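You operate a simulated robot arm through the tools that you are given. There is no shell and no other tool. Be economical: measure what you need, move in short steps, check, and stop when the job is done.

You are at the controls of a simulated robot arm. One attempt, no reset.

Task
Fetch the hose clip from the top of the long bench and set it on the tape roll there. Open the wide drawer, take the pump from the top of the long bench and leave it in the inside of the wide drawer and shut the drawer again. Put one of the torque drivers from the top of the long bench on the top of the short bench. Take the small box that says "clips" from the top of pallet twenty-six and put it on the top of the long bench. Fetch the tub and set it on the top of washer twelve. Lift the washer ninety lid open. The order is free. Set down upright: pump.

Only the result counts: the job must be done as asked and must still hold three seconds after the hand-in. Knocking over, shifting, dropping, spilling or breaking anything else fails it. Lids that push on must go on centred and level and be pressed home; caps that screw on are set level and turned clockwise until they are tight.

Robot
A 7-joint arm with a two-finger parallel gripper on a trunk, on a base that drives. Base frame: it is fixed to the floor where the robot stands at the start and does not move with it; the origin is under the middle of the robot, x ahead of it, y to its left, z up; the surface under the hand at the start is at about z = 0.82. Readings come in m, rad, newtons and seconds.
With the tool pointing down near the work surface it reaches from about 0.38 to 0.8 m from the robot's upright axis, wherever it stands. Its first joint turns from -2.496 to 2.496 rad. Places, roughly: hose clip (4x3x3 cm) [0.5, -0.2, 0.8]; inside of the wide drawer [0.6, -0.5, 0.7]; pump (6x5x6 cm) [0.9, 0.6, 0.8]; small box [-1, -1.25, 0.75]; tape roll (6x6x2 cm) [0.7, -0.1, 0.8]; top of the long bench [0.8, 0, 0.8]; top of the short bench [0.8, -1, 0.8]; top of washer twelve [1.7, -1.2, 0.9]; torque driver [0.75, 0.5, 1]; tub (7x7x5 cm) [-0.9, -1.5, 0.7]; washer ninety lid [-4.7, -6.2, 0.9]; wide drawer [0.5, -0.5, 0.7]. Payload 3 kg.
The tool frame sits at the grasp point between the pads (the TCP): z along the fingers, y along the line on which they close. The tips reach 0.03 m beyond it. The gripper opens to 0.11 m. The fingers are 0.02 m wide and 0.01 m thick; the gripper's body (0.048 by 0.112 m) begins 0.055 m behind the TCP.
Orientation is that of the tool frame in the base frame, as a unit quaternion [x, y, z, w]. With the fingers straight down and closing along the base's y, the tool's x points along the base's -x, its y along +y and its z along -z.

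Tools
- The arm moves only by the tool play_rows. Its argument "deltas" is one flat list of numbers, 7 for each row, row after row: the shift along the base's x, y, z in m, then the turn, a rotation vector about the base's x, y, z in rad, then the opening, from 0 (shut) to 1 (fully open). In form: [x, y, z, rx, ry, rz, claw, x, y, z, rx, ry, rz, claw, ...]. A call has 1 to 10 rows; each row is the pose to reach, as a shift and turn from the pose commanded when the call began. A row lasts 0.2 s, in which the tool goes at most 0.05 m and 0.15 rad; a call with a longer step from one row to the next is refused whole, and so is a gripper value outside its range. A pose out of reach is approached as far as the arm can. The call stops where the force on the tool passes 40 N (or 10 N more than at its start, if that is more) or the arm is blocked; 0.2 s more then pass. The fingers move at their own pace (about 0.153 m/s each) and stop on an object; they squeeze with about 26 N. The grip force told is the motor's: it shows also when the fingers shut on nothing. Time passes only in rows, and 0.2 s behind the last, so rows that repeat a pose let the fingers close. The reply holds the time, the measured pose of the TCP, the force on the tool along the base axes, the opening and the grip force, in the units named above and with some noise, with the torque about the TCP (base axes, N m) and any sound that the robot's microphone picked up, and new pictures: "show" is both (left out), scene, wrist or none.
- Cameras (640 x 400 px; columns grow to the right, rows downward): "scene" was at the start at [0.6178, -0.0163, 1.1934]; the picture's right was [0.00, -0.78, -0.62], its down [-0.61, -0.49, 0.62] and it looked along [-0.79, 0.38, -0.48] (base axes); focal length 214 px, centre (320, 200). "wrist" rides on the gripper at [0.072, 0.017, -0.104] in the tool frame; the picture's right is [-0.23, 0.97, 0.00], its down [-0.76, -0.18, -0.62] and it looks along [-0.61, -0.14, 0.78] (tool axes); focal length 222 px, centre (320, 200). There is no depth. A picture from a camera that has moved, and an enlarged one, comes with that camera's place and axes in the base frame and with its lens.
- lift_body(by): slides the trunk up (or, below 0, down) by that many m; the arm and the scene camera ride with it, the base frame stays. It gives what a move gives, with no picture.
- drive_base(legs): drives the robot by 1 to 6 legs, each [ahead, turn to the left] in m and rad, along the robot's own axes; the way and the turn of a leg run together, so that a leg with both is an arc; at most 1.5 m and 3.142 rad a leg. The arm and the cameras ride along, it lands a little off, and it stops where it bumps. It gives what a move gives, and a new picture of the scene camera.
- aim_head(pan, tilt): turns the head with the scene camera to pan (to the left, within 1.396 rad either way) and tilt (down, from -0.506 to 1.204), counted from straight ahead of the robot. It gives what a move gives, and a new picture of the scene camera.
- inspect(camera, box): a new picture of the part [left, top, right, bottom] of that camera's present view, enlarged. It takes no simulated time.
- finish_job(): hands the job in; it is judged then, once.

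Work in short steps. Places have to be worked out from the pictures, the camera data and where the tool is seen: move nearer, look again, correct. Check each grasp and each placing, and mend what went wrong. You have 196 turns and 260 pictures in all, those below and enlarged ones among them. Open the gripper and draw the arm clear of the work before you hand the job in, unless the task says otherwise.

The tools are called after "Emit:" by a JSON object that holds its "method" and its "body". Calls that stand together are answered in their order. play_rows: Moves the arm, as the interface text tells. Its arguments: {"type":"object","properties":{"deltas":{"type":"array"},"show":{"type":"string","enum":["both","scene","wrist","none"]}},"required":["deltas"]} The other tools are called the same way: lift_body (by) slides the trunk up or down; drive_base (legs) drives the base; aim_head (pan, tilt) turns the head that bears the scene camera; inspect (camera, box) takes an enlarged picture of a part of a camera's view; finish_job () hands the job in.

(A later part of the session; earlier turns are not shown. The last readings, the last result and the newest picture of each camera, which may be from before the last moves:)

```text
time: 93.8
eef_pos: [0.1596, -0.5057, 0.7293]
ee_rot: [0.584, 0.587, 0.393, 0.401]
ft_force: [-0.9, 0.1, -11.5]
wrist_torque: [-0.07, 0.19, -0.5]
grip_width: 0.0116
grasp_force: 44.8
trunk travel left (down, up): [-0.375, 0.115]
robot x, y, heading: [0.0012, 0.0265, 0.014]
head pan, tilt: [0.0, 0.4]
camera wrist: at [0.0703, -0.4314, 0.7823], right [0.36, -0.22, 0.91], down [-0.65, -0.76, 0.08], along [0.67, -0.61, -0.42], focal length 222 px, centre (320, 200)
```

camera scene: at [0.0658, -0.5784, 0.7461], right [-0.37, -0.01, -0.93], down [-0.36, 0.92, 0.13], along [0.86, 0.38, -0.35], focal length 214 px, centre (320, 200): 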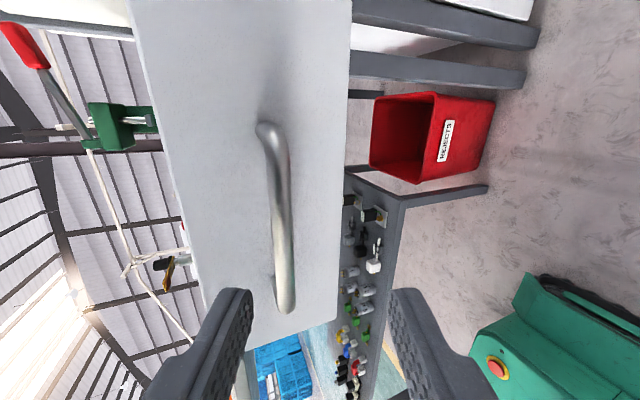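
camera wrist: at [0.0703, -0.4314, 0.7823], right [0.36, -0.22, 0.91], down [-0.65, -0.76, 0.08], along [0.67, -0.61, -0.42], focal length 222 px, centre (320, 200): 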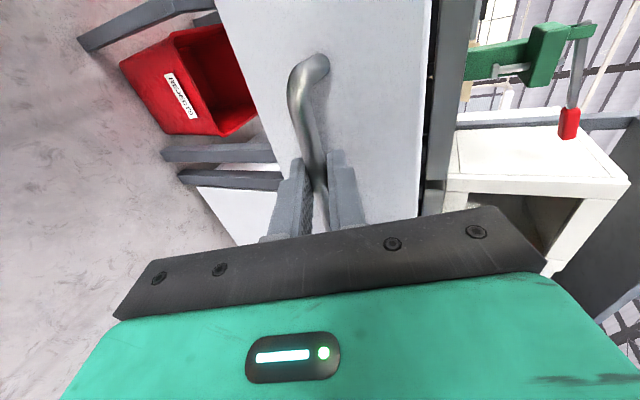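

Gripped. I push smoothly at a modest speed.

Emit:
{"method": "play_rows", "body": {"deltas": [0.01, 0, 0, 0, 0, 0, 0, 0.03, 0, 0, 0, 0, 0, 0, 0.055, 0, 0, 0, 0, 0, 0, 0.08, 0, 0, 0, 0, 0, 0, 0.105, 0, 0, 0, 0, 0, 0, 0.13, 0, 0, 0, 0, 0, 0, 0.155, 0, 0, 0, 0, 0, 0, 0.18, 0, 0, 0, 0, 0, 0, 0.2, 0, 0, 0, 0, 0, 0, 0.215, 0, 0, 0, 0, 0, 0], "show": "none"}}

Emit:
{"method": "play_rows", "body": {"deltas": [0.008, 0, 0, 0, 0, 0, 0, 0.015, 0, 0, 0, 0, 0, 0, 0.02, 0, 0, 0, 0, 0, 0, 0.024, 0, 0, 0, 0, 0, 0, 0.027, 0, 0, 0, 0, 0, 0, 0.029, 0, 0, 0, 0, 0, 0]}}

```text
time: 96.0
eef_pos: [0.3769, -0.5037, 0.7291]
ee_rot: [0.584, 0.588, 0.394, 0.398]
ft_force: [-1.0, 21.0, -29.7]
wrist_torque: [0.24, 0.34, 0.3]
grip_width: 0.0115
grasp_force: 45.2
trunk travel left (down, up): [-0.375, 0.115]
robot x, y, heading: [0.0101, 0.0315, 0.015]
head pan, tilt: [0.0, 0.4]
```

```text
time: 97.0
eef_pos: [0.3951, -0.5037, 0.7296]
ee_rot: [0.586, 0.588, 0.392, 0.397]
ft_force: [-2.4, 4.3, -3.7]
wrist_torque: [0.0, 0.2, -0.35]
grip_width: 0.0118
grasp_force: 44.6
trunk travel left (down, up): [-0.375, 0.115]
robot x, y, heading: [0.0057, 0.0302, 0.014]
head pan, tilt: [0.0, 0.4]
stopped in row 4: the force on the tool passed its limit at 49 N (the readings are from after the stop); the commanded pose is now the measured one
camera scene: at [0.3611, -0.5778, 0.7456], right [-0.38, -0.01, -0.93], down [-0.36, 0.92, 0.14], along [0.85, 0.39, -0.35], focal length 214 px, centre (320, 200)
camera wrist: at [0.306, -0.4304, 0.783], right [0.37, -0.22, 0.9], down [-0.64, -0.76, 0.08], along [0.67, -0.61, -0.42], focal length 222 px, centre (320, 200)
```

scene: 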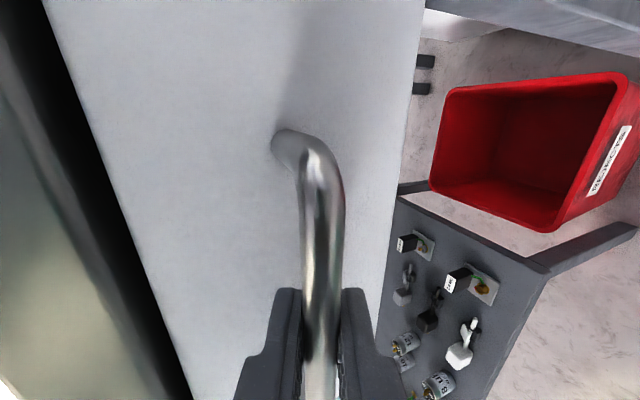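
wrist: 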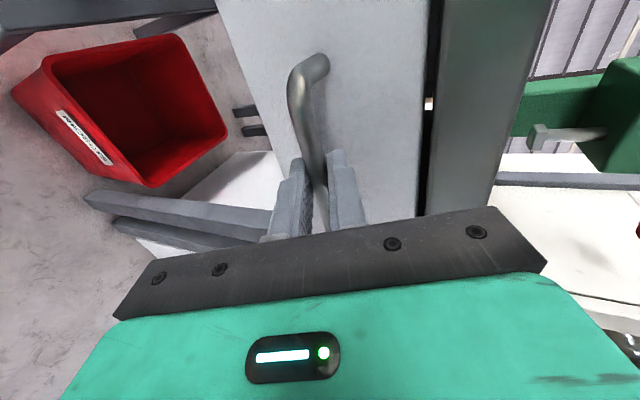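

The drawer stopped at the original closed position (0.395 against 0.397). I press once more to confirm, then release and retreat.

Emit:
{"method": "play_rows", "body": {"deltas": [0.003, 0, 0, 0, 0, 0, 0, 0.006, 0, 0, 0, 0, 0, 0], "show": "none"}}

Emit:
{"method": "play_rows", "body": {"deltas": [0, 0, 0, 0, 0, 0, 0.3, 0, 0, 0, 0, 0, 0, 0.5, 0, 0, 0, 0, 0, 0, 0.5, -0.04, 0, 0.0, 0, 0, 0, 0.5, -0.08, 0, 0.0, 0, 0, 0, 0.5, -0.12, 0, 0.02, 0, 0, 0, 0.5, -0.13, 0, 0.065, 0, 0, 0, 0.5, -0.13, 0, 0.11, 0, 0, 0, 0.5, -0.13, 0, 0.16, 0, 0, 0, 0.5, -0.13, 0, 0.21, 0, 0, 0, 0.5]}}

```text
time: 97.5
eef_pos: [0.3948, -0.5036, 0.7293]
ee_rot: [0.587, 0.587, 0.391, 0.397]
ft_force: [-15.0, 10.6, 10.2]
wrist_torque: [0.15, 0.03, 0.45]
grip_width: 0.0117
grasp_force: 44.6
trunk travel left (down, up): [-0.375, 0.115]
robot x, y, heading: [0.0048, 0.0307, 0.011]
head pan, tilt: [0.0, 0.4]
stopped in row 2: the force on the tool passed its limit at 42 N (the readings are from after the stop); the commanded pose is now the measured one
```

```text
time: 99.8
eef_pos: [0.2675, -0.5054, 0.9393]
ee_rot: [0.587, 0.588, 0.39, 0.397]
ft_force: [0.3, -0.6, 0.0]
wrist_torque: [-0.01, -0.04, 0.04]
grip_width: 0.0551
grasp_force: 0.0
trunk travel left (down, up): [-0.375, 0.115]
robot x, y, heading: [0.0042, 0.0271, 0.014]
head pan, tilt: [0.0, 0.4]
camera scene: at [0.2328, -0.5795, 0.9551], right [-0.38, -0.01, -0.92], down [-0.36, 0.92, 0.14], along [0.85, 0.38, -0.35], focal length 214 px, centre (320, 200)
camera wrist: at [0.1782, -0.432, 0.9928], right [0.37, -0.22, 0.9], down [-0.65, -0.76, 0.08], along [0.67, -0.61, -0.42], focal length 222 px, centre (320, 200)
```

scene: 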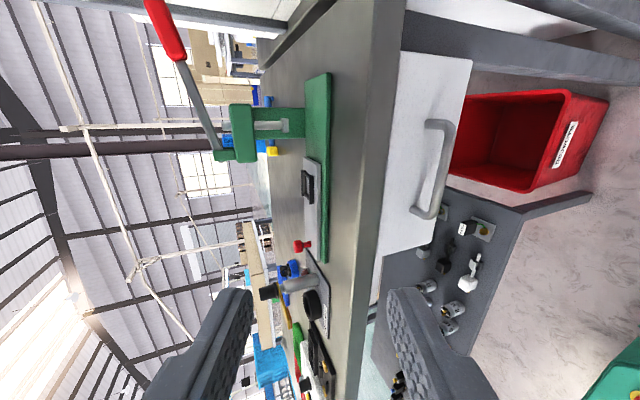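
wrist: 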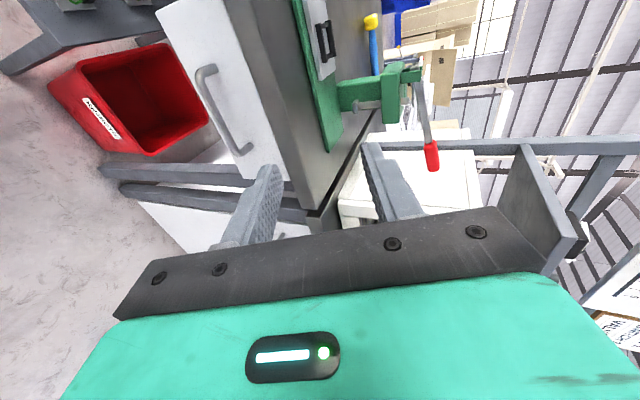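

The drawer is shut. From this pose I tilt the head to look over the short bench for a free spot.

Emit:
{"method": "aim_head", "body": {"pan": 0.1, "tilt": -0.5}}

```text
time: 101.0
eef_pos: [0.2669, -0.5045, 0.9394]
ee_rot: [0.588, 0.588, 0.391, 0.396]
ft_force: [0.8, 0.6, -0.3]
wrist_torque: [-0.04, 0.02, 0.02]
grip_width: 0.055
grasp_force: 0.1
trunk travel left (down, up): [-0.375, 0.115]
robot x, y, heading: [0.0041, 0.031, 0.019]
head pan, tilt: [0.099, -0.499]
camera scene: at [0.2112, -0.6559, 0.9711], right [-0.29, -0.01, -0.96], down [0.46, 0.88, -0.14], along [0.84, -0.48, -0.25], focal length 214 px, centre (320, 200)
```

scene: 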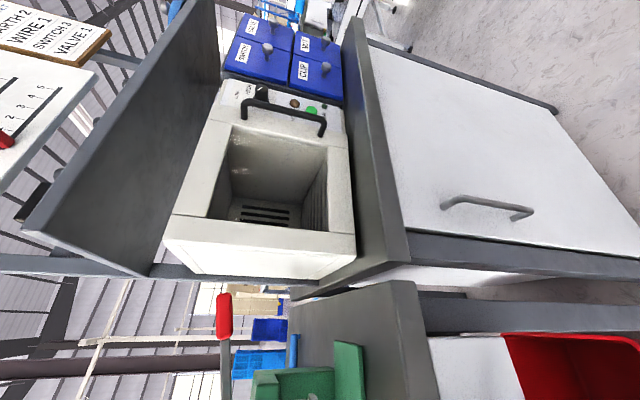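

The short bench carries an oven and part bins under an overhead board, so I need a better view of it. I roll the hand upright (still pointing ahead), which makes the head camera upright for surveying.

Emit:
{"method": "play_rows", "body": {"deltas": [0, 0.03, 0.03, -0.139, 0, 0.054, 0.5, 0, 0.06, 0.06, -0.278, 0, 0.108, 0.5, 0, 0.09, 0.09, -0.417, 0, 0.162, 0.5, 0, 0.12, 0.12, -0.556, 0, 0.216, 0.5, 0.0, 0.16, 0.14, -0.695, 0, 0.27, 0.5, 0.02, 0.2, 0.16, -0.834, 0, 0.324, 0.5, 0.03, 0.24, 0.18, -0.973, 0, 0.378, 0.5, 0.05, 0.27, 0.2, -1.112, 0, 0.432, 0.5, 0.06, 0.3, 0.2, -1.251, 0, 0.486, 0.5, 0.07, 0.33, 0.2, -1.39, 0, 0.54, 0.5], "show": "none"}}

Emit:
{"method": "play_rows", "body": {"deltas": [0.0, 0.04, 0, -0.074, 0, 0.029, 0.5, 0.0, 0.08, 0, -0.074, -0.1, 0.029, 0.5, 0.0, 0.12, 0, -0.074, -0.2, 0.029, 0.5, 0.0, 0.16, 0.0, -0.074, -0.3, 0.029, 0.5], "show": "none"}}

Emit:
{"method": "aim_head", "body": {"pan": -0.9, "tilt": 0.1}}

```text
time: 103.2
eef_pos: [0.3594, -0.2836, 1.198]
ee_rot: [0.039, 0.821, 0.012, 0.569]
ft_force: [-1.6, -0.6, 0.1]
wrist_torque: [0.03, -0.07, 0.06]
grip_width: 0.055
grasp_force: 0.0
out of reach, approached as far as the arm can: row 6, 7, 8, 9, 10
trunk travel left (down, up): [-0.375, 0.115]
robot x, y, heading: [0.0071, 0.0289, 0.005]
head pan, tilt: [0.099, -0.499]
```

```text
time: 104.2
eef_pos: [0.4008, -0.273, 1.2662]
ee_rot: [0.0, 0.734, -0.004, 0.679]
ft_force: [-1.2, -0.3, -0.7]
wrist_torque: [-0.03, 0.05, -0.03]
grip_width: 0.0547
grasp_force: 0.0
out of reach, approached as far as the arm can: row 1, 2, 3, 4
trunk travel left (down, up): [-0.375, 0.115]
robot x, y, heading: [0.0039, 0.0274, 0.012]
head pan, tilt: [0.099, -0.499]
```

```text
time: 105.4
eef_pos: [0.4009, -0.2735, 1.2662]
ee_rot: [0.002, 0.735, -0.005, 0.678]
ft_force: [-0.9, 0.4, -0.4]
wrist_torque: [-0.02, 0.02, 0.03]
grip_width: 0.0548
grasp_force: 0.0
trunk travel left (down, up): [-0.375, 0.115]
robot x, y, heading: [0.0055, 0.03, 0.013]
head pan, tilt: [-0.901, 0.099]
camera scene: at [0.3359, -0.3461, 1.3741], right [-0.79, -0.62, 0.07], down [-0.14, 0.07, -0.99], along [0.6, -0.78, -0.14], focal length 214 px, centre (320, 200)
```

scene: 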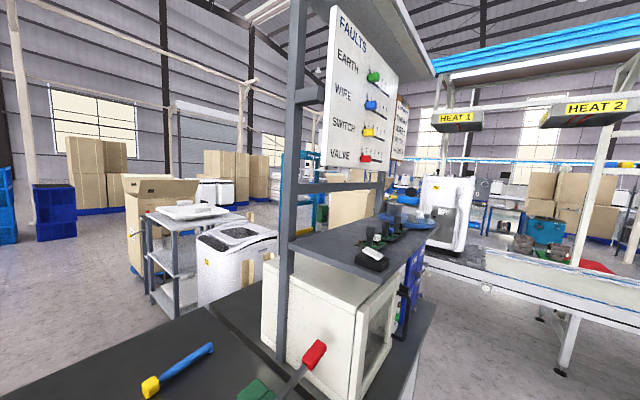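

The camera is now upright. I survey further to the right and behind.

Emit:
{"method": "aim_head", "body": {"pan": -1.39, "tilt": 0.3}}

Emit:
{"method": "drive_base", "body": {"legs": [[-0.35, 0], [0, -1.571]]}}

Emit:
{"method": "aim_head", "body": {"pan": 0, "tilt": 0.3}}

Emit:
{"method": "aim_head", "body": {"pan": -1.3, "tilt": 0.3}}

```text
time: 106.3
eef_pos: [0.4, -0.274, 1.2656]
ee_rot: [0.001, 0.735, -0.004, 0.678]
ft_force: [0.1, -0.5, -0.3]
wrist_torque: [0.0, -0.01, -0.02]
grip_width: 0.0548
grasp_force: 0.0
trunk travel left (down, up): [-0.375, 0.115]
robot x, y, heading: [0.0049, 0.0294, 0.013]
head pan, tilt: [-1.389, 0.3]
camera scene: at [0.2941, -0.3656, 1.3589], right [-0.98, -0.17, 0.08], down [-0.13, 0.29, -0.95], along [0.14, -0.94, -0.3], focal length 214 px, centre (320, 200)
```

scene: 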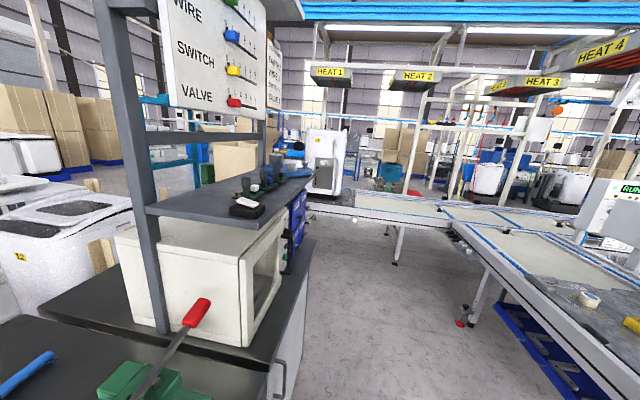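

```text
time: 112.5
eef_pos: [-0.6463, -0.3745, 1.2656]
ee_rot: [0.519, 0.52, -0.482, 0.477]
ft_force: [0.1, 0.0, 0.1]
wrist_torque: [0.03, -0.01, -0.04]
grip_width: 0.0551
grasp_force: 0.0
trunk travel left (down, up): [-0.375, 0.115]
robot x, y, heading: [-0.3287, 0.0245, -1.551]
head pan, tilt: [-1.389, 0.3]
camera scene: at [-0.7366, -0.2695, 1.3588], right [-0.18, 0.98, 0.08], down [0.29, 0.13, -0.95], along [-0.94, -0.15, -0.3], focal length 214 px, centre (320, 200)
```

scene: 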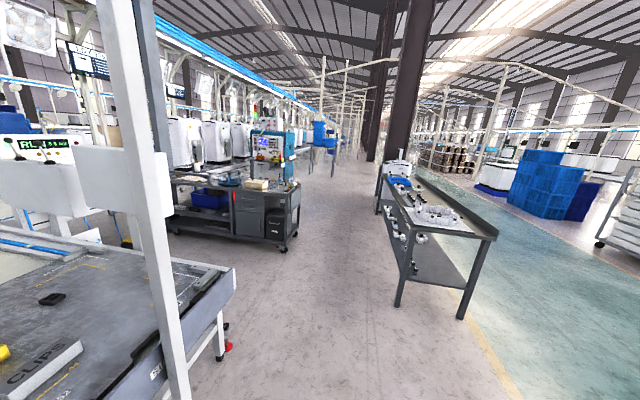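

```text
time: 114.1
eef_pos: [-0.6448, -0.3742, 1.2661]
ee_rot: [0.519, 0.52, -0.482, 0.478]
ft_force: [-0.6, 0.0, 0.4]
wrist_torque: [-0.01, 0.01, 0.01]
grip_width: 0.0549
grasp_force: 0.1
trunk travel left (down, up): [-0.375, 0.115]
robot x, y, heading: [-0.3268, 0.0207, -1.55]
head pan, tilt: [0.0, 0.3]
camera scene: at [-0.6449, -0.3459, 1.3527], right [-1.0, 0.0, 0.01], down [0.0, 0.37, -0.93], along [0.0, -0.93, -0.37], focal length 214 px, centre (320, 200)
```

scene: 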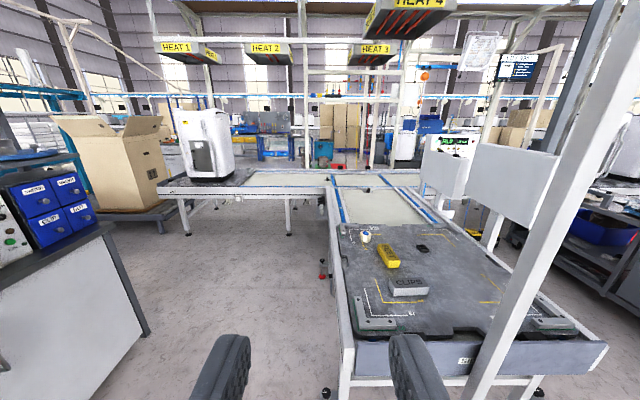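

```text
time: 115.5
eef_pos: [-0.6459, -0.3744, 1.2675]
ee_rot: [0.519, 0.521, -0.481, 0.478]
ft_force: [-0.1, 0.0, -0.2]
wrist_torque: [0.02, 0.0, 0.0]
grip_width: 0.0546
grasp_force: 0.1
trunk travel left (down, up): [-0.375, 0.115]
robot x, y, heading: [-0.3291, 0.0231, -1.552]
head pan, tilt: [-1.3, 0.3]
camera scene: at [-0.7347, -0.2776, 1.3586], right [-0.27, 0.96, 0.08], down [0.28, 0.16, -0.95], along [-0.92, -0.23, -0.31], focal length 214 px, centre (320, 200)
```

scene: 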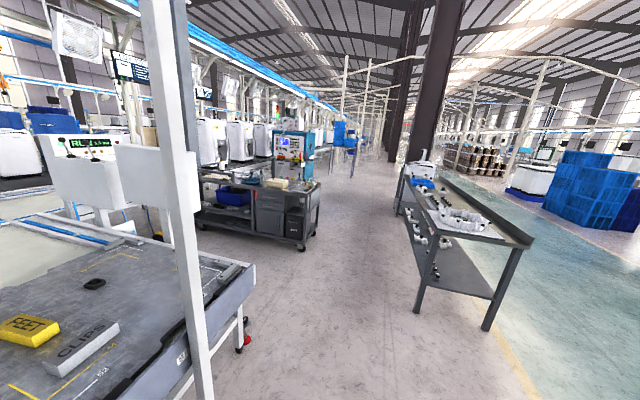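

The pallet on the conveyor carries the CLIPS box. I look at it enlarged.

Emit:
{"method": "aim_head", "body": {"pan": -0.2, "tilt": 0.5}}

Emit:
{"method": "inspect", "body": {"camera": "scene", "box": [240, 100, 500, 280]}}

```text
time: 116.9
eef_pos: [-0.6448, -0.3733, 1.2675]
ee_rot: [0.519, 0.52, -0.481, 0.478]
ft_force: [-0.4, 0.3, 0.4]
wrist_torque: [0.02, -0.04, -0.01]
grip_width: 0.055
grasp_force: 0.1
trunk travel left (down, up): [-0.375, 0.115]
robot x, y, heading: [-0.3298, 0.0268, -1.554]
head pan, tilt: [-0.201, 0.499]
camera scene: at [-0.6632, -0.3402, 1.3348], right [-0.98, 0.2, 0.02], down [0.09, 0.54, -0.84], along [-0.18, -0.82, -0.55], focal length 214 px, centre (320, 200)
```

scene: 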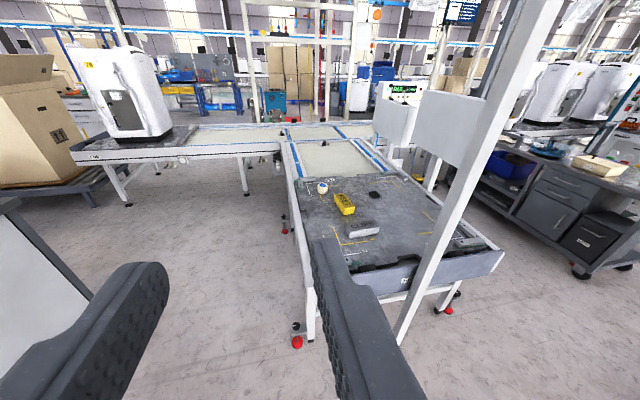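

```text
2.22 times, centred on (370, 190) of scene
camera zoom: at [-0.6632, -0.3402, 1.3348], right [-0.98, 0.2, 0.02], down [0.09, 0.54, -0.84], along [-0.18, -0.82, -0.55], focal length 477 px, centre (209, 222)
```

zoom: 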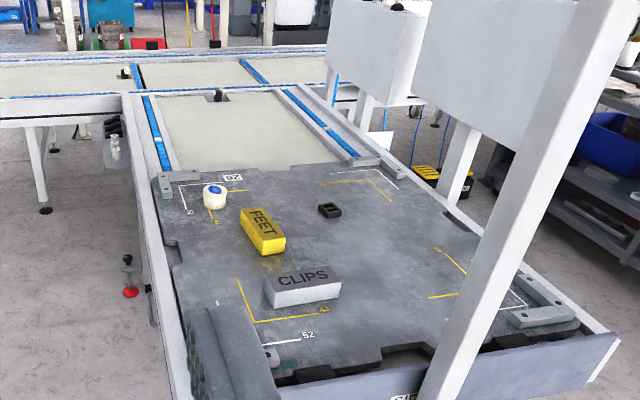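

Pallet 26 holds CLIPS, FEET, a round tub with a blue lid and a small black part. I drive alongside the conveyor and turn to face the pallet.

Emit:
{"method": "drive_base", "body": {"legs": [[1.05, 0], [0, -1.571]]}}

Emit:
{"method": "aim_head", "body": {"pan": 0, "tilt": 0.7}}

```text
time: 126.3
eef_pos: [-0.7047, -0.715, 1.2666]
ee_rot: [0.735, -0.004, -0.678, -0.007]
ft_force: [1.1, -0.6, 0.3]
wrist_torque: [-0.03, -0.03, 0.01]
grip_width: 0.0551
grasp_force: 0.0
trunk travel left (down, up): [-0.375, 0.115]
robot x, y, heading: [-0.3101, -1.0577, -3.131]
head pan, tilt: [-0.201, 0.499]
camera scene: at [-0.6683, -0.6986, 1.3348], right [0.21, 0.98, 0.02], down [0.54, -0.1, -0.84], along [-0.82, 0.19, -0.55], focal length 214 px, centre (320, 200)
```

scene: 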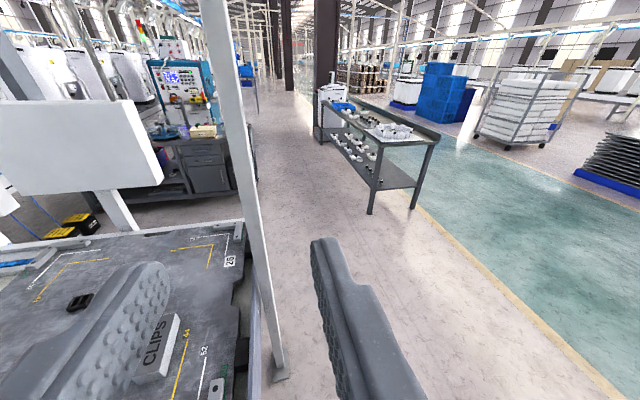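

```text
time: 127.0
eef_pos: [-0.7049, -0.7145, 1.2663]
ee_rot: [0.735, -0.004, -0.678, -0.008]
ft_force: [0.2, -0.4, 0.0]
wrist_torque: [0.01, -0.01, 0.0]
grip_width: 0.0549
grasp_force: 0.0
trunk travel left (down, up): [-0.375, 0.115]
robot x, y, heading: [-0.3106, -1.0607, -3.132]
head pan, tilt: [0.0, 0.7]
camera scene: at [-0.6631, -0.7171, 1.318], right [0.02, 1.0, 0.01], down [0.7, -0.01, -0.71], along [-0.71, 0.02, -0.7], focal length 214 px, centre (320, 200)
```

scene: 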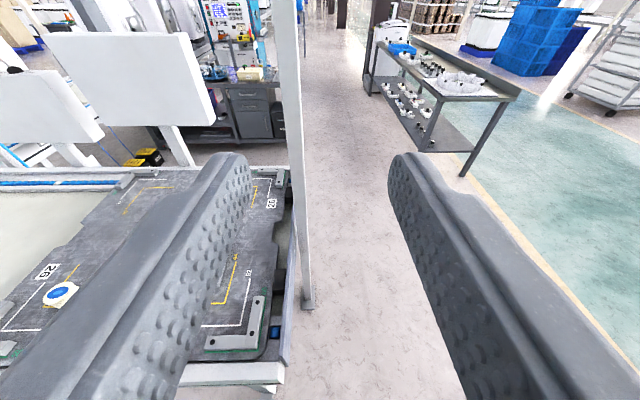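

I turn the tool down while moving above the pallet.

Emit:
{"method": "play_rows", "body": {"deltas": [-0.015, -0.028, -0.016, 0, -0.149, 0, 0.6, -0.03, -0.056, -0.032, 0, -0.298, 0, 0.6, -0.045, -0.084, -0.048, 0, -0.447, 0, 0.6, -0.06, -0.112, -0.064, 0, -0.596, 0, 0.6, -0.075, -0.14, -0.08, 0, -0.745, 0, 0.6, -0.09, -0.168, -0.096, 0, -0.894, 0, 0.6, -0.105, -0.196, -0.112, 0, -1.043, 0, 0.6, -0.12, -0.224, -0.128, 0, -1.192, 0, 0.6, -0.135, -0.252, -0.144, 0, -1.341, 0, 0.6, -0.15, -0.28, -0.16, 0, -1.49, 0, 0.6], "show": "none"}}

Emit:
{"method": "aim_head", "body": {"pan": 0, "tilt": 0.0}}

```text
time: 129.2
eef_pos: [-0.8545, -0.9959, 1.1072]
ee_rot: [1.0, 0.002, 0.0, -0.008]
ft_force: [1.0, -0.9, -0.2]
wrist_torque: [0.0, 0.05, 0.0]
grip_width: 0.066
grasp_force: 0.0
trunk travel left (down, up): [-0.375, 0.115]
robot x, y, heading: [-0.3118, -1.0534, -3.133]
head pan, tilt: [0.0, 0.7]
```

```text
time: 130.3
eef_pos: [-0.8551, -0.9945, 1.1075]
ee_rot: [1.0, 0.002, 0.0, -0.008]
ft_force: [0.5, 0.4, 0.3]
wrist_torque: [0.01, 0.03, -0.04]
grip_width: 0.0662
grasp_force: 0.0
trunk travel left (down, up): [-0.375, 0.115]
robot x, y, heading: [-0.3075, -1.0594, -3.131]
head pan, tilt: [0.0, 0.0]
camera scene: at [-0.9647, -0.9966, 1.1488], right [0.0, 1.0, 0.02], down [1.0, 0.0, 0.0], along [0.0, 0.02, -1.0], focal length 214 px, centre (320, 200)
```

scene: 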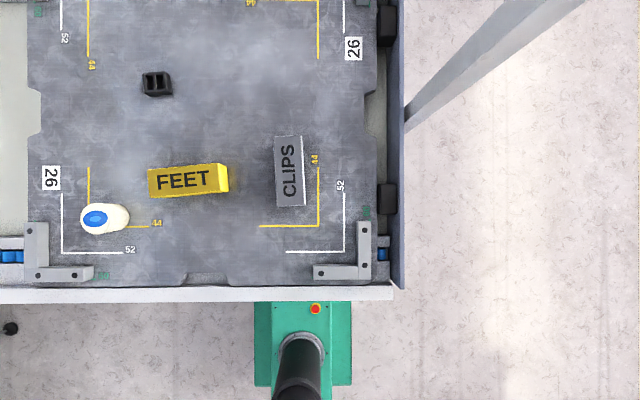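

The camera looks straight down: the CLIPS box is near (-1.018, -1.045), about 5.5 cm wide in x and 13 cm long in y. I yaw the gripper 90° so it closes along x and move above it.

Emit:
{"method": "play_rows", "body": {"deltas": [-0.016, -0.005, -0.01, 0, 0, 0.149, 0.8, -0.032, -0.01, -0.02, 0, 0, 0.298, 0.8, -0.048, -0.015, -0.03, 0, 0, 0.447, 0.8, -0.064, -0.02, -0.04, 0, 0, 0.596, 0.8, -0.08, -0.025, -0.05, 0, 0, 0.745, 0.8, -0.096, -0.03, -0.06, 0, 0, 0.894, 0.8, -0.112, -0.035, -0.07, 0, 0, 1.043, 0.8, -0.128, -0.04, -0.08, 0, 0, 1.192, 0.8, -0.145, -0.045, -0.09, 0, 0, 1.341, 0.8, -0.163, -0.05, -0.1, 0, 0, 1.49, 0.8], "show": "none"}}

Emit:
{"method": "play_rows", "body": {"deltas": [0, 0, -0.02, 0, 0, 0.081, 0.8, 0, 0, -0.02, 0, 0, 0.081, 0.8]}}

```text
time: 132.5
eef_pos: [-1.0172, -1.0446, 1.0073]
ee_rot: [0.733, 0.68, -0.004, -0.005]
ft_force: [-0.1, 0.0, -0.6]
wrist_torque: [0.0, 0.01, 0.0]
grip_width: 0.0881
grasp_force: 0.0
trunk travel left (down, up): [-0.375, 0.115]
robot x, y, heading: [-0.3079, -1.0572, -3.133]
head pan, tilt: [0.0, 0.0]
```

```text
time: 133.1
eef_pos: [-1.0175, -1.0448, 0.9872]
ee_rot: [0.705, 0.709, -0.005, -0.005]
ft_force: [0.5, 0.0, 0.0]
wrist_torque: [0.0, 0.0, -0.01]
grip_width: 0.0881
grasp_force: 0.0
trunk travel left (down, up): [-0.375, 0.115]
robot x, y, heading: [-0.3063, -1.0559, -3.137]
head pan, tilt: [0.0, 0.0]
camera scene: at [-1.0165, -1.1563, 1.0277], right [-1.0, -0.01, 0.02], down [-0.01, 1.0, 0.0], along [-0.02, 0.0, -1.0], focal length 214 px, centre (320, 200)
camera wrist: at [-1.0, -0.9721, 1.0889], right [0.97, -0.22, -0.01], down [-0.16, -0.76, 0.63], along [-0.15, -0.61, -0.78], focal length 222 px, centre (320, 200)
```

scene: 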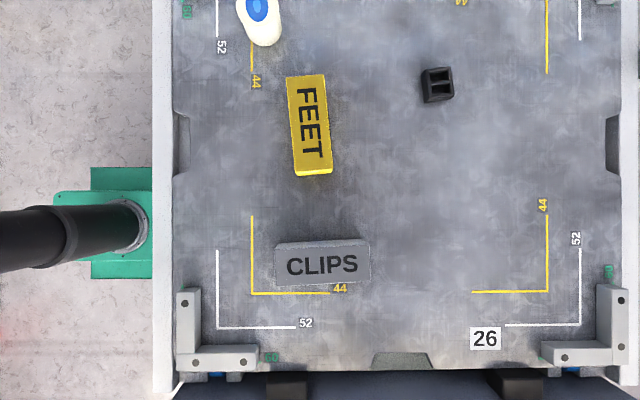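
wrist: 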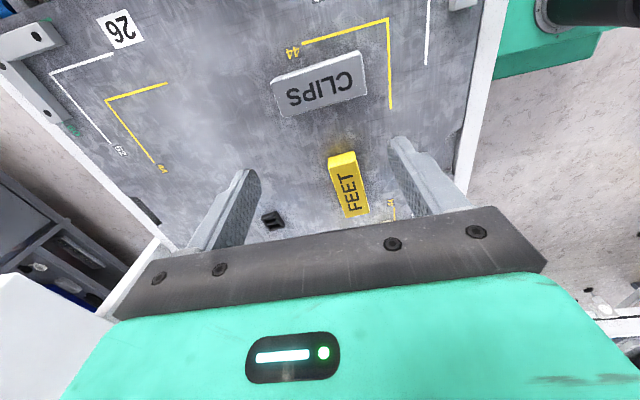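

The box is actually long along x, so the fingers must close along y after all. Its centre is (-1.027, -1.055) with its top at z about 0.68. I yaw back and lower the trunk for reach.

Emit:
{"method": "play_rows", "body": {"deltas": [0, 0, 0.0, 0, 0, -0.149, 0.8, 0, 0, 0.0, 0, 0, -0.298, 0.8, 0, 0, 0, 0, 0, -0.447, 0.8, 0, 0, 0, 0, 0, -0.596, 0.8, 0, 0, 0, 0, 0, -0.745, 0.8, 0, 0, 0, 0, 0, -0.894, 0.8, -0.005, -0.005, 0, 0, 0, -1.043, 0.8, -0.008, -0.008, 0, 0, 0, -1.192, 0.8, -0.01, -0.01, 0, 0, 0, -1.341, 0.8, -0.01, -0.01, 0, 0, 0, -1.49, 0.8], "show": "none"}}

Emit:
{"method": "lift_body", "body": {"by": -0.15}}

Emit:
{"method": "play_rows", "body": {"deltas": [0, 0, 0, 0, 0, -0.081, 0.8, 0, 0, 0, 0, 0, -0.081, 0.8]}}

```text
time: 135.3
eef_pos: [-1.029, -1.0538, 0.9865]
ee_rot: [0.999, 0.041, 0.0, -0.008]
ft_force: [0.4, -0.6, -0.3]
wrist_torque: [0.0, 0.01, 0.0]
grip_width: 0.0881
grasp_force: 0.0
trunk travel left (down, up): [-0.375, 0.115]
robot x, y, heading: [-0.3103, -1.0584, -3.133]
head pan, tilt: [0.0, 0.0]
```

```text
time: 137.0
eef_pos: [-1.0281, -1.0547, 0.8367]
ee_rot: [0.999, 0.043, -0.001, -0.008]
ft_force: [0.1, 1.4, -0.3]
wrist_torque: [0.04, 0.01, -0.04]
grip_width: 0.0879
grasp_force: 0.0
trunk travel left (down, up): [-0.225, 0.265]
robot x, y, heading: [-0.3083, -1.0577, -3.133]
head pan, tilt: [0.0, 0.0]
```

```text
time: 137.6
eef_pos: [-1.0296, -1.0548, 0.8371]
ee_rot: [1.0, 0.002, -0.001, -0.008]
ft_force: [-0.2, 0.5, -0.6]
wrist_torque: [-0.02, 0.04, 0.0]
grip_width: 0.088
grasp_force: 0.0
trunk travel left (down, up): [-0.225, 0.265]
robot x, y, heading: [-0.3141, -1.0564, -3.135]
head pan, tilt: [0.0, 0.0]
camera scene: at [-1.138, -1.0569, 0.8775], right [0.0, 1.0, 0.02], down [1.0, 0.0, 0.0], along [0.0, 0.02, -1.0], focal length 214 px, centre (320, 200)
camera wrist: at [-0.956, -1.0725, 0.9388], right [-0.22, -0.97, -0.02], down [-0.76, 0.17, 0.63], along [-0.61, 0.15, -0.78], focal length 222 px, centre (320, 200)
```

scene: 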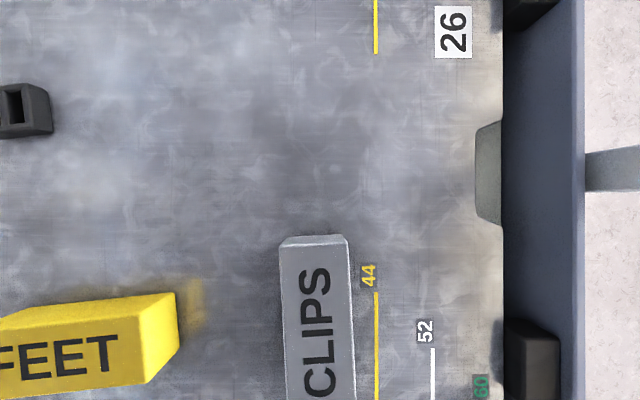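
wrist: 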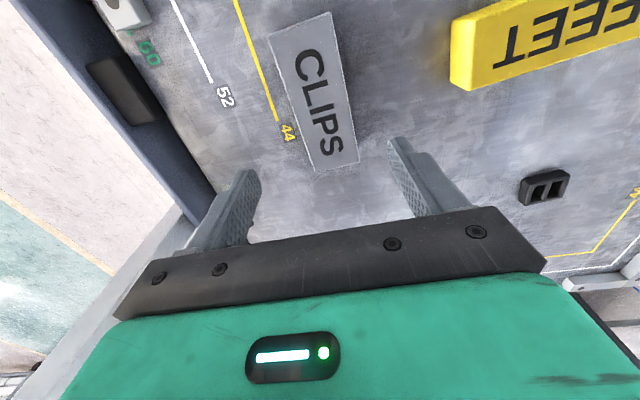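

The box top is about 6 cm wide, its far end at x -1.096, and it stands on the pallet at z about 0.62. I descend around it and close.

Emit:
{"method": "play_rows", "body": {"deltas": [0.004, 0, -0.04, 0, 0, 0.05, 0.8, 0.008, 0, -0.08, 0, 0, 0.05, 0.8, 0.008, 0, -0.12, 0, 0, 0.05, 0.8, 0.008, 0, -0.155, 0, 0, 0.05, 0.8, 0.008, 0, -0.175, 0, 0, 0.05, 0.8, 0.008, 0, -0.175, 0, 0, 0.05, 0.8], "show": "wrist"}}

```text
time: 138.7
eef_pos: [-1.0207, -1.0543, 0.6794]
ee_rot: [1.0, 0.028, -0.001, -0.006]
ft_force: [-0.3, 0.5, 0.9]
wrist_torque: [0.0, -0.05, 0.04]
grip_width: 0.088
grasp_force: 0.1
trunk travel left (down, up): [-0.225, 0.265]
robot x, y, heading: [-0.309, -1.0557, -3.135]
head pan, tilt: [0.0, 0.0]
stopped in row 5: the force on the tool passed its limit at 130 N (the readings are from after the stop); the commanded pose is now the measured one
camera wrist: at [-0.948, -1.0681, 0.783], right [-0.17, -0.98, -0.01], down [-0.77, 0.13, 0.63], along [-0.62, 0.12, -0.78], focal length 222 px, centre (320, 200)
```

wrist: 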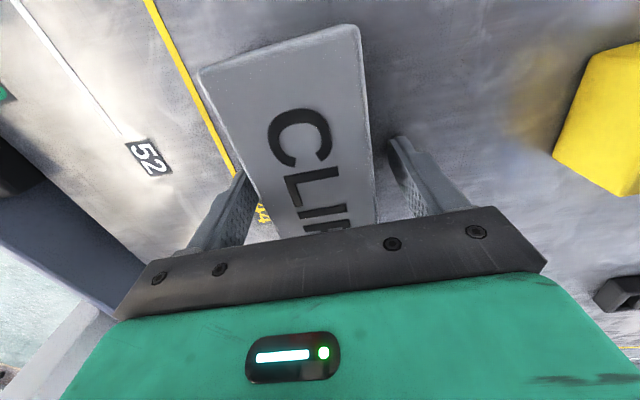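

The fingertips reached the pallet at z about 0.649. I raise 3 mm and close on the box.

Emit:
{"method": "play_rows", "body": {"deltas": [0, 0, 0.004, 0, 0, 0, 0.8, 0, 0, 0.004, 0, 0, 0, 0.4, 0, 0, 0.004, 0, 0, 0, 0.2, 0, 0, 0.004, 0, 0, 0, 0.2], "show": "wrist"}}

```text
time: 139.7
eef_pos: [-1.0217, -1.0537, 0.6855]
ee_rot: [1.0, 0.027, 0.0, -0.008]
ft_force: [-1.9, 0.7, 3.0]
wrist_torque: [-0.13, -0.03, 0.01]
grip_width: 0.0598
grasp_force: 25.8
trunk travel left (down, up): [-0.225, 0.265]
robot x, y, heading: [-0.31, -1.0595, -3.134]
head pan, tilt: [0.0, 0.0]
camera wrist: at [-0.948, -1.0682, 0.7869], right [-0.17, -0.98, -0.01], down [-0.77, 0.13, 0.63], along [-0.61, 0.12, -0.78], focal length 222 px, centre (320, 200)
```

wrist: 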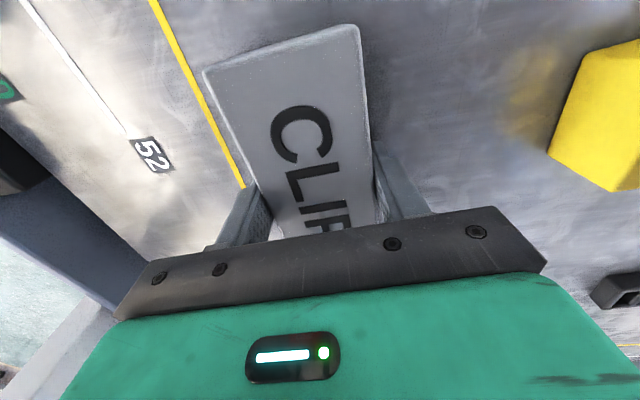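

The box is held at 60 mm. I lift it and raise the trunk back.

Emit:
{"method": "play_rows", "body": {"deltas": [0, 0, 0.03, 0, 0, 0, 0.2, 0, 0, 0.07, 0, 0, 0, 0.2, 0.03, 0, 0.11, 0, 0, 0, 0.2, 0.07, 0, 0.14, 0, 0, 0, 0.2, 0.11, 0, 0.17, 0, 0, 0, 0.2, 0.15, 0, 0.2, 0, 0, 0, 0.2, 0.18, 0, 0.22, 0, 0, 0, 0.2, 0.2, 0, 0.25, 0, 0, 0, 0.2], "show": "scene"}}

Emit:
{"method": "lift_body", "body": {"by": 0.15}}

```text
time: 141.5
eef_pos: [-0.8187, -1.0561, 0.9343]
ee_rot: [1.0, 0.027, 0.001, -0.007]
ft_force: [-0.6, -0.8, -2.1]
wrist_torque: [-0.02, -0.07, 0.02]
grip_width: 0.0596
grasp_force: 25.9
trunk travel left (down, up): [-0.225, 0.265]
robot x, y, heading: [-0.31, -1.0555, -3.132]
head pan, tilt: [0.0, 0.0]
camera scene: at [-0.9288, -1.063, 0.975], right [-0.05, 1.0, 0.01], down [1.0, 0.05, 0.0], along [0.0, 0.01, -1.0], focal length 214 px, centre (320, 200)
```

scene: 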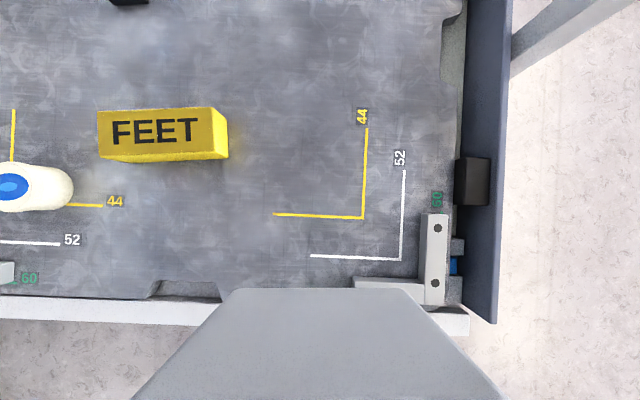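

```text
time: 143.2
eef_pos: [-0.8197, -1.0552, 1.0836]
ee_rot: [1.0, 0.027, 0.0, -0.006]
ft_force: [0.5, 0.4, -2.1]
wrist_torque: [-0.05, -0.02, 0.01]
grip_width: 0.0597
grasp_force: 26.1
trunk travel left (down, up): [-0.375, 0.115]
robot x, y, heading: [-0.3089, -1.0585, -3.134]
head pan, tilt: [0.0, 0.0]
```

The box is secure. I drive to the long bench: turn right, go up the corridor, turn to face the bench and approach.

Emit:
{"method": "drive_base", "body": {"legs": [[0, -1.571], [0.93, 0], [0, -1.571], [0.36, 0]]}}

```text
time: 146.8
eef_pos: [-0.3802, -0.5835, 1.0878]
ee_rot: [0.784, -0.621, 0.003, -0.005]
ft_force: [1.1, 6.4, -4.3]
wrist_torque: [-0.4, 0.09, -0.01]
grip_width: 0.0595
grasp_force: 26.2
trunk travel left (down, up): [-0.375, 0.115]
robot x, y, heading: [-0.3286, -1.0877, 1.808]
head pan, tilt: [0.0, 0.0]
stopped in leg 1: the robot was blocked; the commanded pose is now the measured one
camera scene: at [-0.405, -0.4769, 1.1282], right [0.97, 0.23, 0.01], down [0.23, -0.97, 0.0], along [0.01, 0.01, -1.0], focal length 214 px, centre (320, 200)
```

scene: 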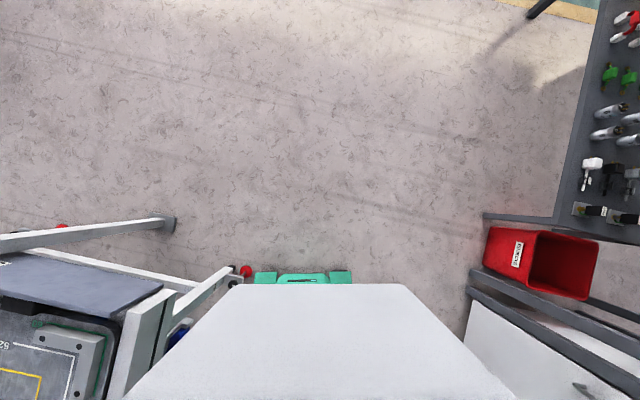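

The turn was blocked by the base touching something beside the conveyor. I undo the turn, back 15 cm away from the conveyor, and try again.

Emit:
{"method": "drive_base", "body": {"legs": [[0, 1.33], [-0.16, 0]]}}

Emit:
{"method": "drive_base", "body": {"legs": [[0, -1.571]]}}

```text
time: 151.5
eef_pos: [-0.6663, -1.0126, 1.0914]
ee_rot: [1.0, -0.016, -0.005, -0.008]
ft_force: [-0.9, -0.6, -1.3]
wrist_torque: [0.06, -0.04, 0.01]
grip_width: 0.0597
grasp_force: 25.7
trunk travel left (down, up): [-0.375, 0.115]
robot x, y, heading: [-0.1695, -1.0527, 3.124]
head pan, tilt: [0.0, 0.0]
camera scene: at [-0.7764, -1.0105, 1.1335], right [0.03, 1.0, 0.02], down [1.0, -0.03, -0.01], along [-0.01, 0.02, -1.0], focal length 214 px, centre (320, 200)
```

scene: 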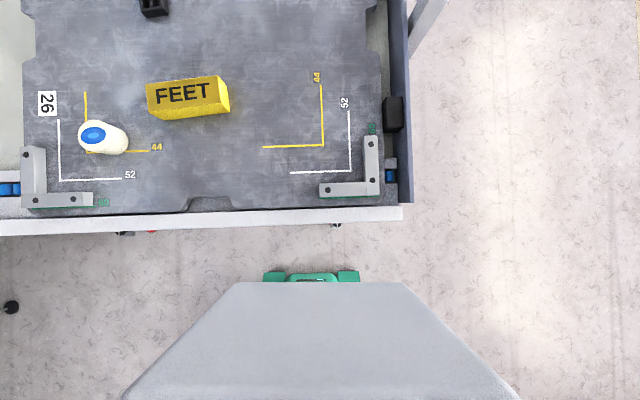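

```text
time: 155.8
eef_pos: [-0.1309, -0.5531, 1.0917]
ee_rot: [-0.697, 0.717, -0.001, 0.009]
ft_force: [-0.5, -1.3, -1.2]
wrist_torque: [-0.03, -0.01, -0.02]
grip_width: 0.0599
grasp_force: 26.2
trunk travel left (down, up): [-0.375, 0.115]
robot x, y, heading: [-0.2345, -1.046, 1.558]
head pan, tilt: [0.0, 0.0]
camera scene: at [-0.1286, -0.446, 1.134], right [1.0, -0.03, 0.01], down [-0.03, -1.0, -0.01], along [0.01, 0.01, -1.0], focal length 214 px, centre (320, 200)
```

scene: 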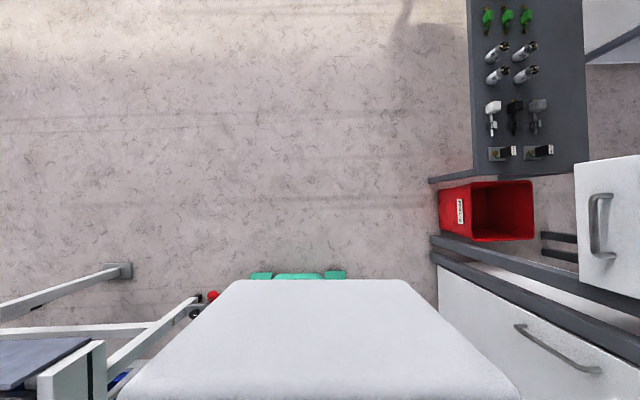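

Turned successfully. I continue up the corridor and face the long bench.

Emit:
{"method": "drive_base", "body": {"legs": [[0.92, 0], [0, -1.558]]}}

Emit:
{"method": "drive_base", "body": {"legs": [[0.28, 0]]}}

```text
time: 164.6
eef_pos: [0.2778, -0.2248, 1.0919]
ee_rot: [0.016, 1.0, -0.006, 0.005]
ft_force: [0.8, 0.6, -2.8]
wrist_torque: [-0.02, 0.02, 0.01]
grip_width: 0.0597
grasp_force: 25.9
trunk travel left (down, up): [-0.375, 0.115]
robot x, y, heading: [-0.2174, -0.0567, -0.014]
head pan, tilt: [0.0, 0.0]
camera scene: at [0.3878, -0.2292, 1.1344], right [-0.03, -1.0, 0.01], down [-1.0, 0.03, -0.01], along [0.01, -0.01, -1.0], focal length 214 px, centre (320, 200)
```

scene: 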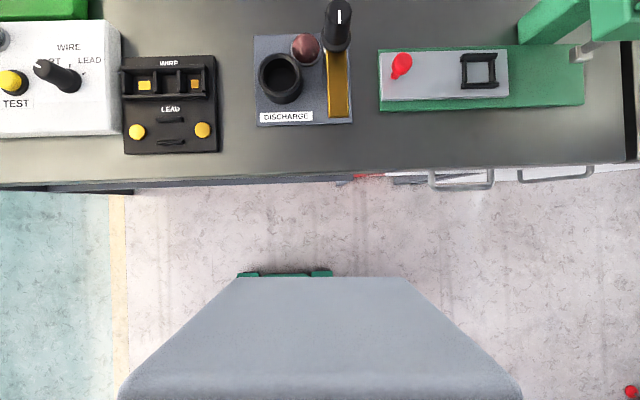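

```text
time: 166.6
eef_pos: [0.5586, -0.2297, 1.0931]
ee_rot: [0.017, 1.0, -0.007, 0.005]
ft_force: [-0.3, -0.2, -1.1]
wrist_torque: [0.03, 0.02, -0.01]
grip_width: 0.0595
grasp_force: 26.0
trunk travel left (down, up): [-0.375, 0.115]
robot x, y, heading: [0.0668, -0.0647, -0.014]
head pan, tilt: [0.0, 0.0]
camera scene: at [0.6679, -0.2338, 1.135], right [-0.03, -1.0, 0.01], down [-1.0, 0.03, -0.01], along [0.01, -0.01, -1.0], focal length 214 px, centre (320, 200)
```

scene: 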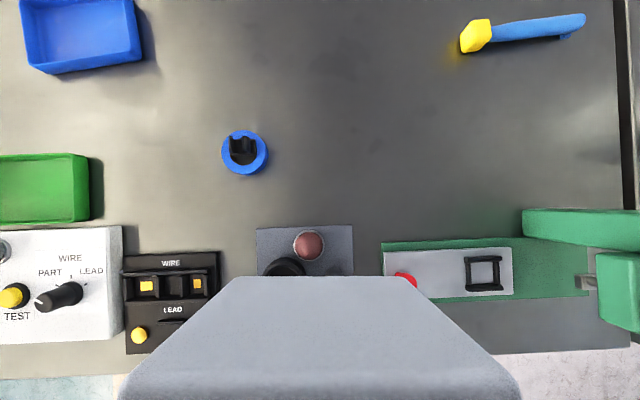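

The clip still rests on the tape roll. I move the box over the free area near (0.75, -0.31) and lower it.

Emit:
{"method": "play_rows", "body": {"deltas": [0.04, -0.02, 0, 0, 0, 0, 0.2, 0.085, -0.04, 0, 0, 0, 0, 0.2, 0.13, -0.06, 0, 0, 0, 0, 0.2, 0.17, -0.08, 0, 0, 0, 0, 0.2, 0.19, -0.08, -0.03, 0, 0, 0, 0.2, 0.19, -0.08, -0.07, 0, 0, 0, 0.2, 0.19, -0.08, -0.12, 0, 0, 0, 0.2, 0.19, -0.08, -0.17, 0, 0, 0, 0.2, 0.19, -0.08, -0.205, 0, 0, 0, 0.2, 0.19, -0.08, -0.222, 0, 0, 0, 0.2]}}

```text
time: 168.8
eef_pos: [0.7485, -0.3099, 0.8722]
ee_rot: [0.016, 1.0, -0.006, 0.006]
ft_force: [0.1, 0.6, -1.2]
wrist_torque: [0.0, 0.03, 0.02]
grip_width: 0.0598
grasp_force: 25.8
trunk travel left (down, up): [-0.375, 0.115]
robot x, y, heading: [0.0649, -0.0662, -0.017]
head pan, tilt: [0.0, 0.0]
camera scene: at [0.8577, -0.3131, 0.9137], right [-0.03, -1.0, 0.01], down [-1.0, 0.03, -0.01], along [0.01, -0.01, -1.0], focal length 214 px, centre (320, 200)
camera wrist: at [0.6748, -0.2876, 0.9731], right [0.26, 0.97, -0.01], down [0.75, -0.19, 0.63], along [0.61, -0.17, -0.77], focal length 222 px, centre (320, 200)
```

scene: 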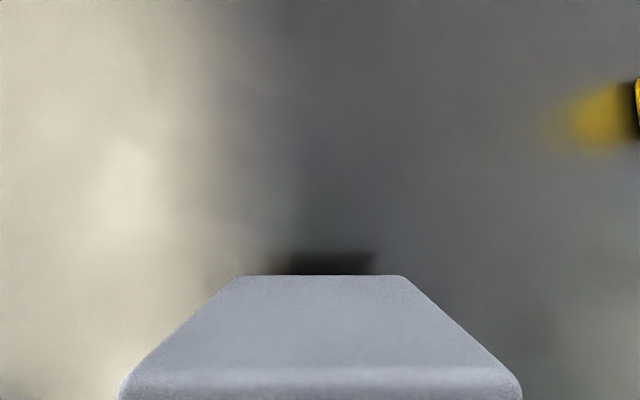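
wrist: 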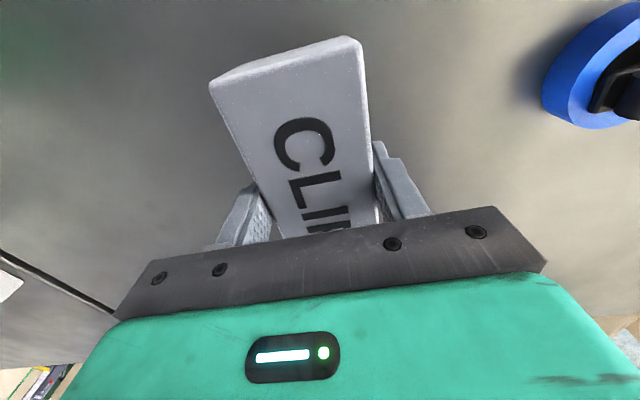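

I lower the last centimetre until contact.

Emit:
{"method": "play_rows", "body": {"deltas": [0, 0, -0.004, 0, 0, 0, 0.2, 0, 0, -0.007, 0, 0, 0, 0.2, 0, 0, -0.01, 0, 0, 0, 0.2, 0, 0, -0.012, 0, 0, 0, 0.2, 0, 0, -0.014, 0, 0, 0, 0.2, 0, 0, -0.016, 0, 0, 0, 0.2], "show": "none"}}

```text
time: 170.2
eef_pos: [0.7483, -0.3088, 0.8542]
ee_rot: [0.017, 1.0, -0.006, 0.005]
ft_force: [0.0, 0.2, 1.8]
wrist_torque: [0.09, 0.25, -0.02]
grip_width: 0.0595
grasp_force: 25.8
trunk travel left (down, up): [-0.375, 0.115]
robot x, y, heading: [0.0647, -0.0644, -0.015]
head pan, tilt: [0.0, 0.0]
```

Contact begins (z about 0.854). I open, wait, and rise.

Emit:
{"method": "play_rows", "body": {"deltas": [0, 0, 0, 0, 0, 0, 0.5, 0, 0, 0, 0, 0, 0, 0.75, 0, 0, 0, 0, 0, 0, 0.75, 0, 0, 0.04, 0, 0, 0, 0.75, 0, 0, 0.09, 0, 0, 0, 0.75, 0, 0, 0.14, 0, 0, 0, 0.75, -0.02, 0.02, 0.19, 0, 0, 0, 0.75, -0.06, 0.04, 0.24, 0, 0, 0, 0.75], "show": "scene"}}

```text
refused: row 7 steps farther than a row can; nothing moved
```

One row was too long; I repeat it with smaller steps.

Emit:
{"method": "play_rows", "body": {"deltas": [0, 0, 0, 0, 0, 0, 0.5, 0, 0, 0, 0, 0, 0, 0.75, 0, 0, 0, 0, 0, 0, 0.75, 0, 0, 0.04, 0, 0, 0, 0.75, 0, 0, 0.085, 0, 0, 0, 0.75, 0, 0, 0.13, 0, 0, 0, 0.75, -0.02, 0.02, 0.165, 0, 0, 0, 0.75, -0.05, 0.03, 0.2, 0, 0, 0, 0.75, -0.08, 0.05, 0.23, 0, 0, 0, 0.75], "show": "scene"}}

```text
time: 172.2
eef_pos: [0.6674, -0.2614, 1.0867]
ee_rot: [0.016, 1.0, -0.007, 0.005]
ft_force: [-0.7, -0.1, -0.6]
wrist_torque: [0.01, 0.0, 0.01]
grip_width: 0.0824
grasp_force: 0.0
trunk travel left (down, up): [-0.375, 0.115]
robot x, y, heading: [0.0605, -0.0635, -0.014]
head pan, tilt: [0.0, 0.0]
camera scene: at [0.7774, -0.2646, 1.1284], right [-0.03, -1.0, 0.01], down [-1.0, 0.03, -0.01], along [0.01, -0.01, -1.0], focal length 214 px, centre (320, 200)
```

scene: 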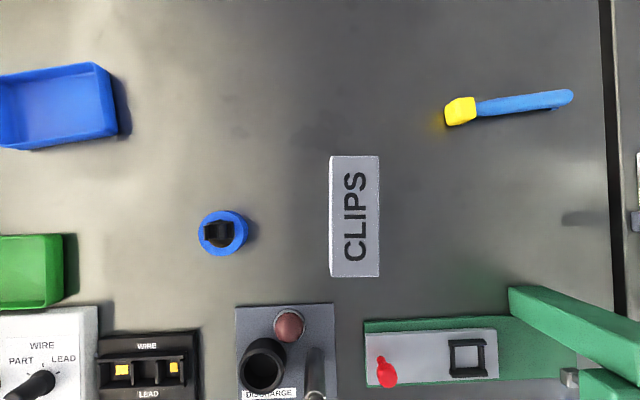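

CLIPS is on the long bench. Now I drive left again for a torque driver.

Emit:
{"method": "drive_base", "body": {"legs": [[-0.08, 0], [0, 1.585], [0.58, 0], [0, -1.571]]}}

```text
time: 184.0
eef_pos: [0.5904, 0.3374, 1.0851]
ee_rot: [0.007, 1.0, -0.007, 0.003]
ft_force: [0.3, 0.4, 0.9]
wrist_torque: [-0.01, 0.0, 0.02]
grip_width: 0.0824
grasp_force: 0.1
trunk travel left (down, up): [-0.375, 0.115]
robot x, y, heading: [-0.0162, 0.5531, 0.012]
head pan, tilt: [0.0, 0.0]
camera scene: at [0.7011, 0.3356, 1.1274], right [-0.01, -1.0, 0.01], down [-1.0, 0.01, -0.01], along [0.01, -0.01, -1.0], focal length 214 px, centre (320, 200)
```

scene: 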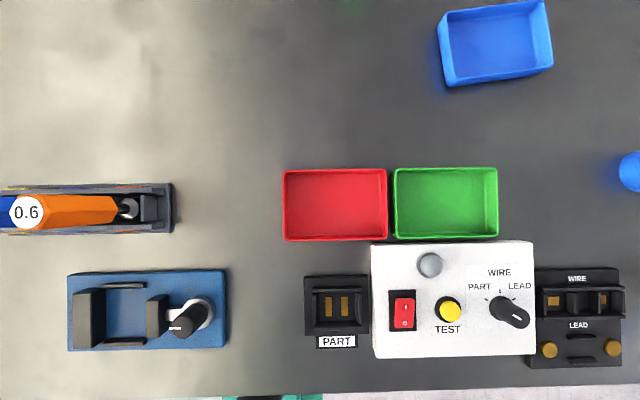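

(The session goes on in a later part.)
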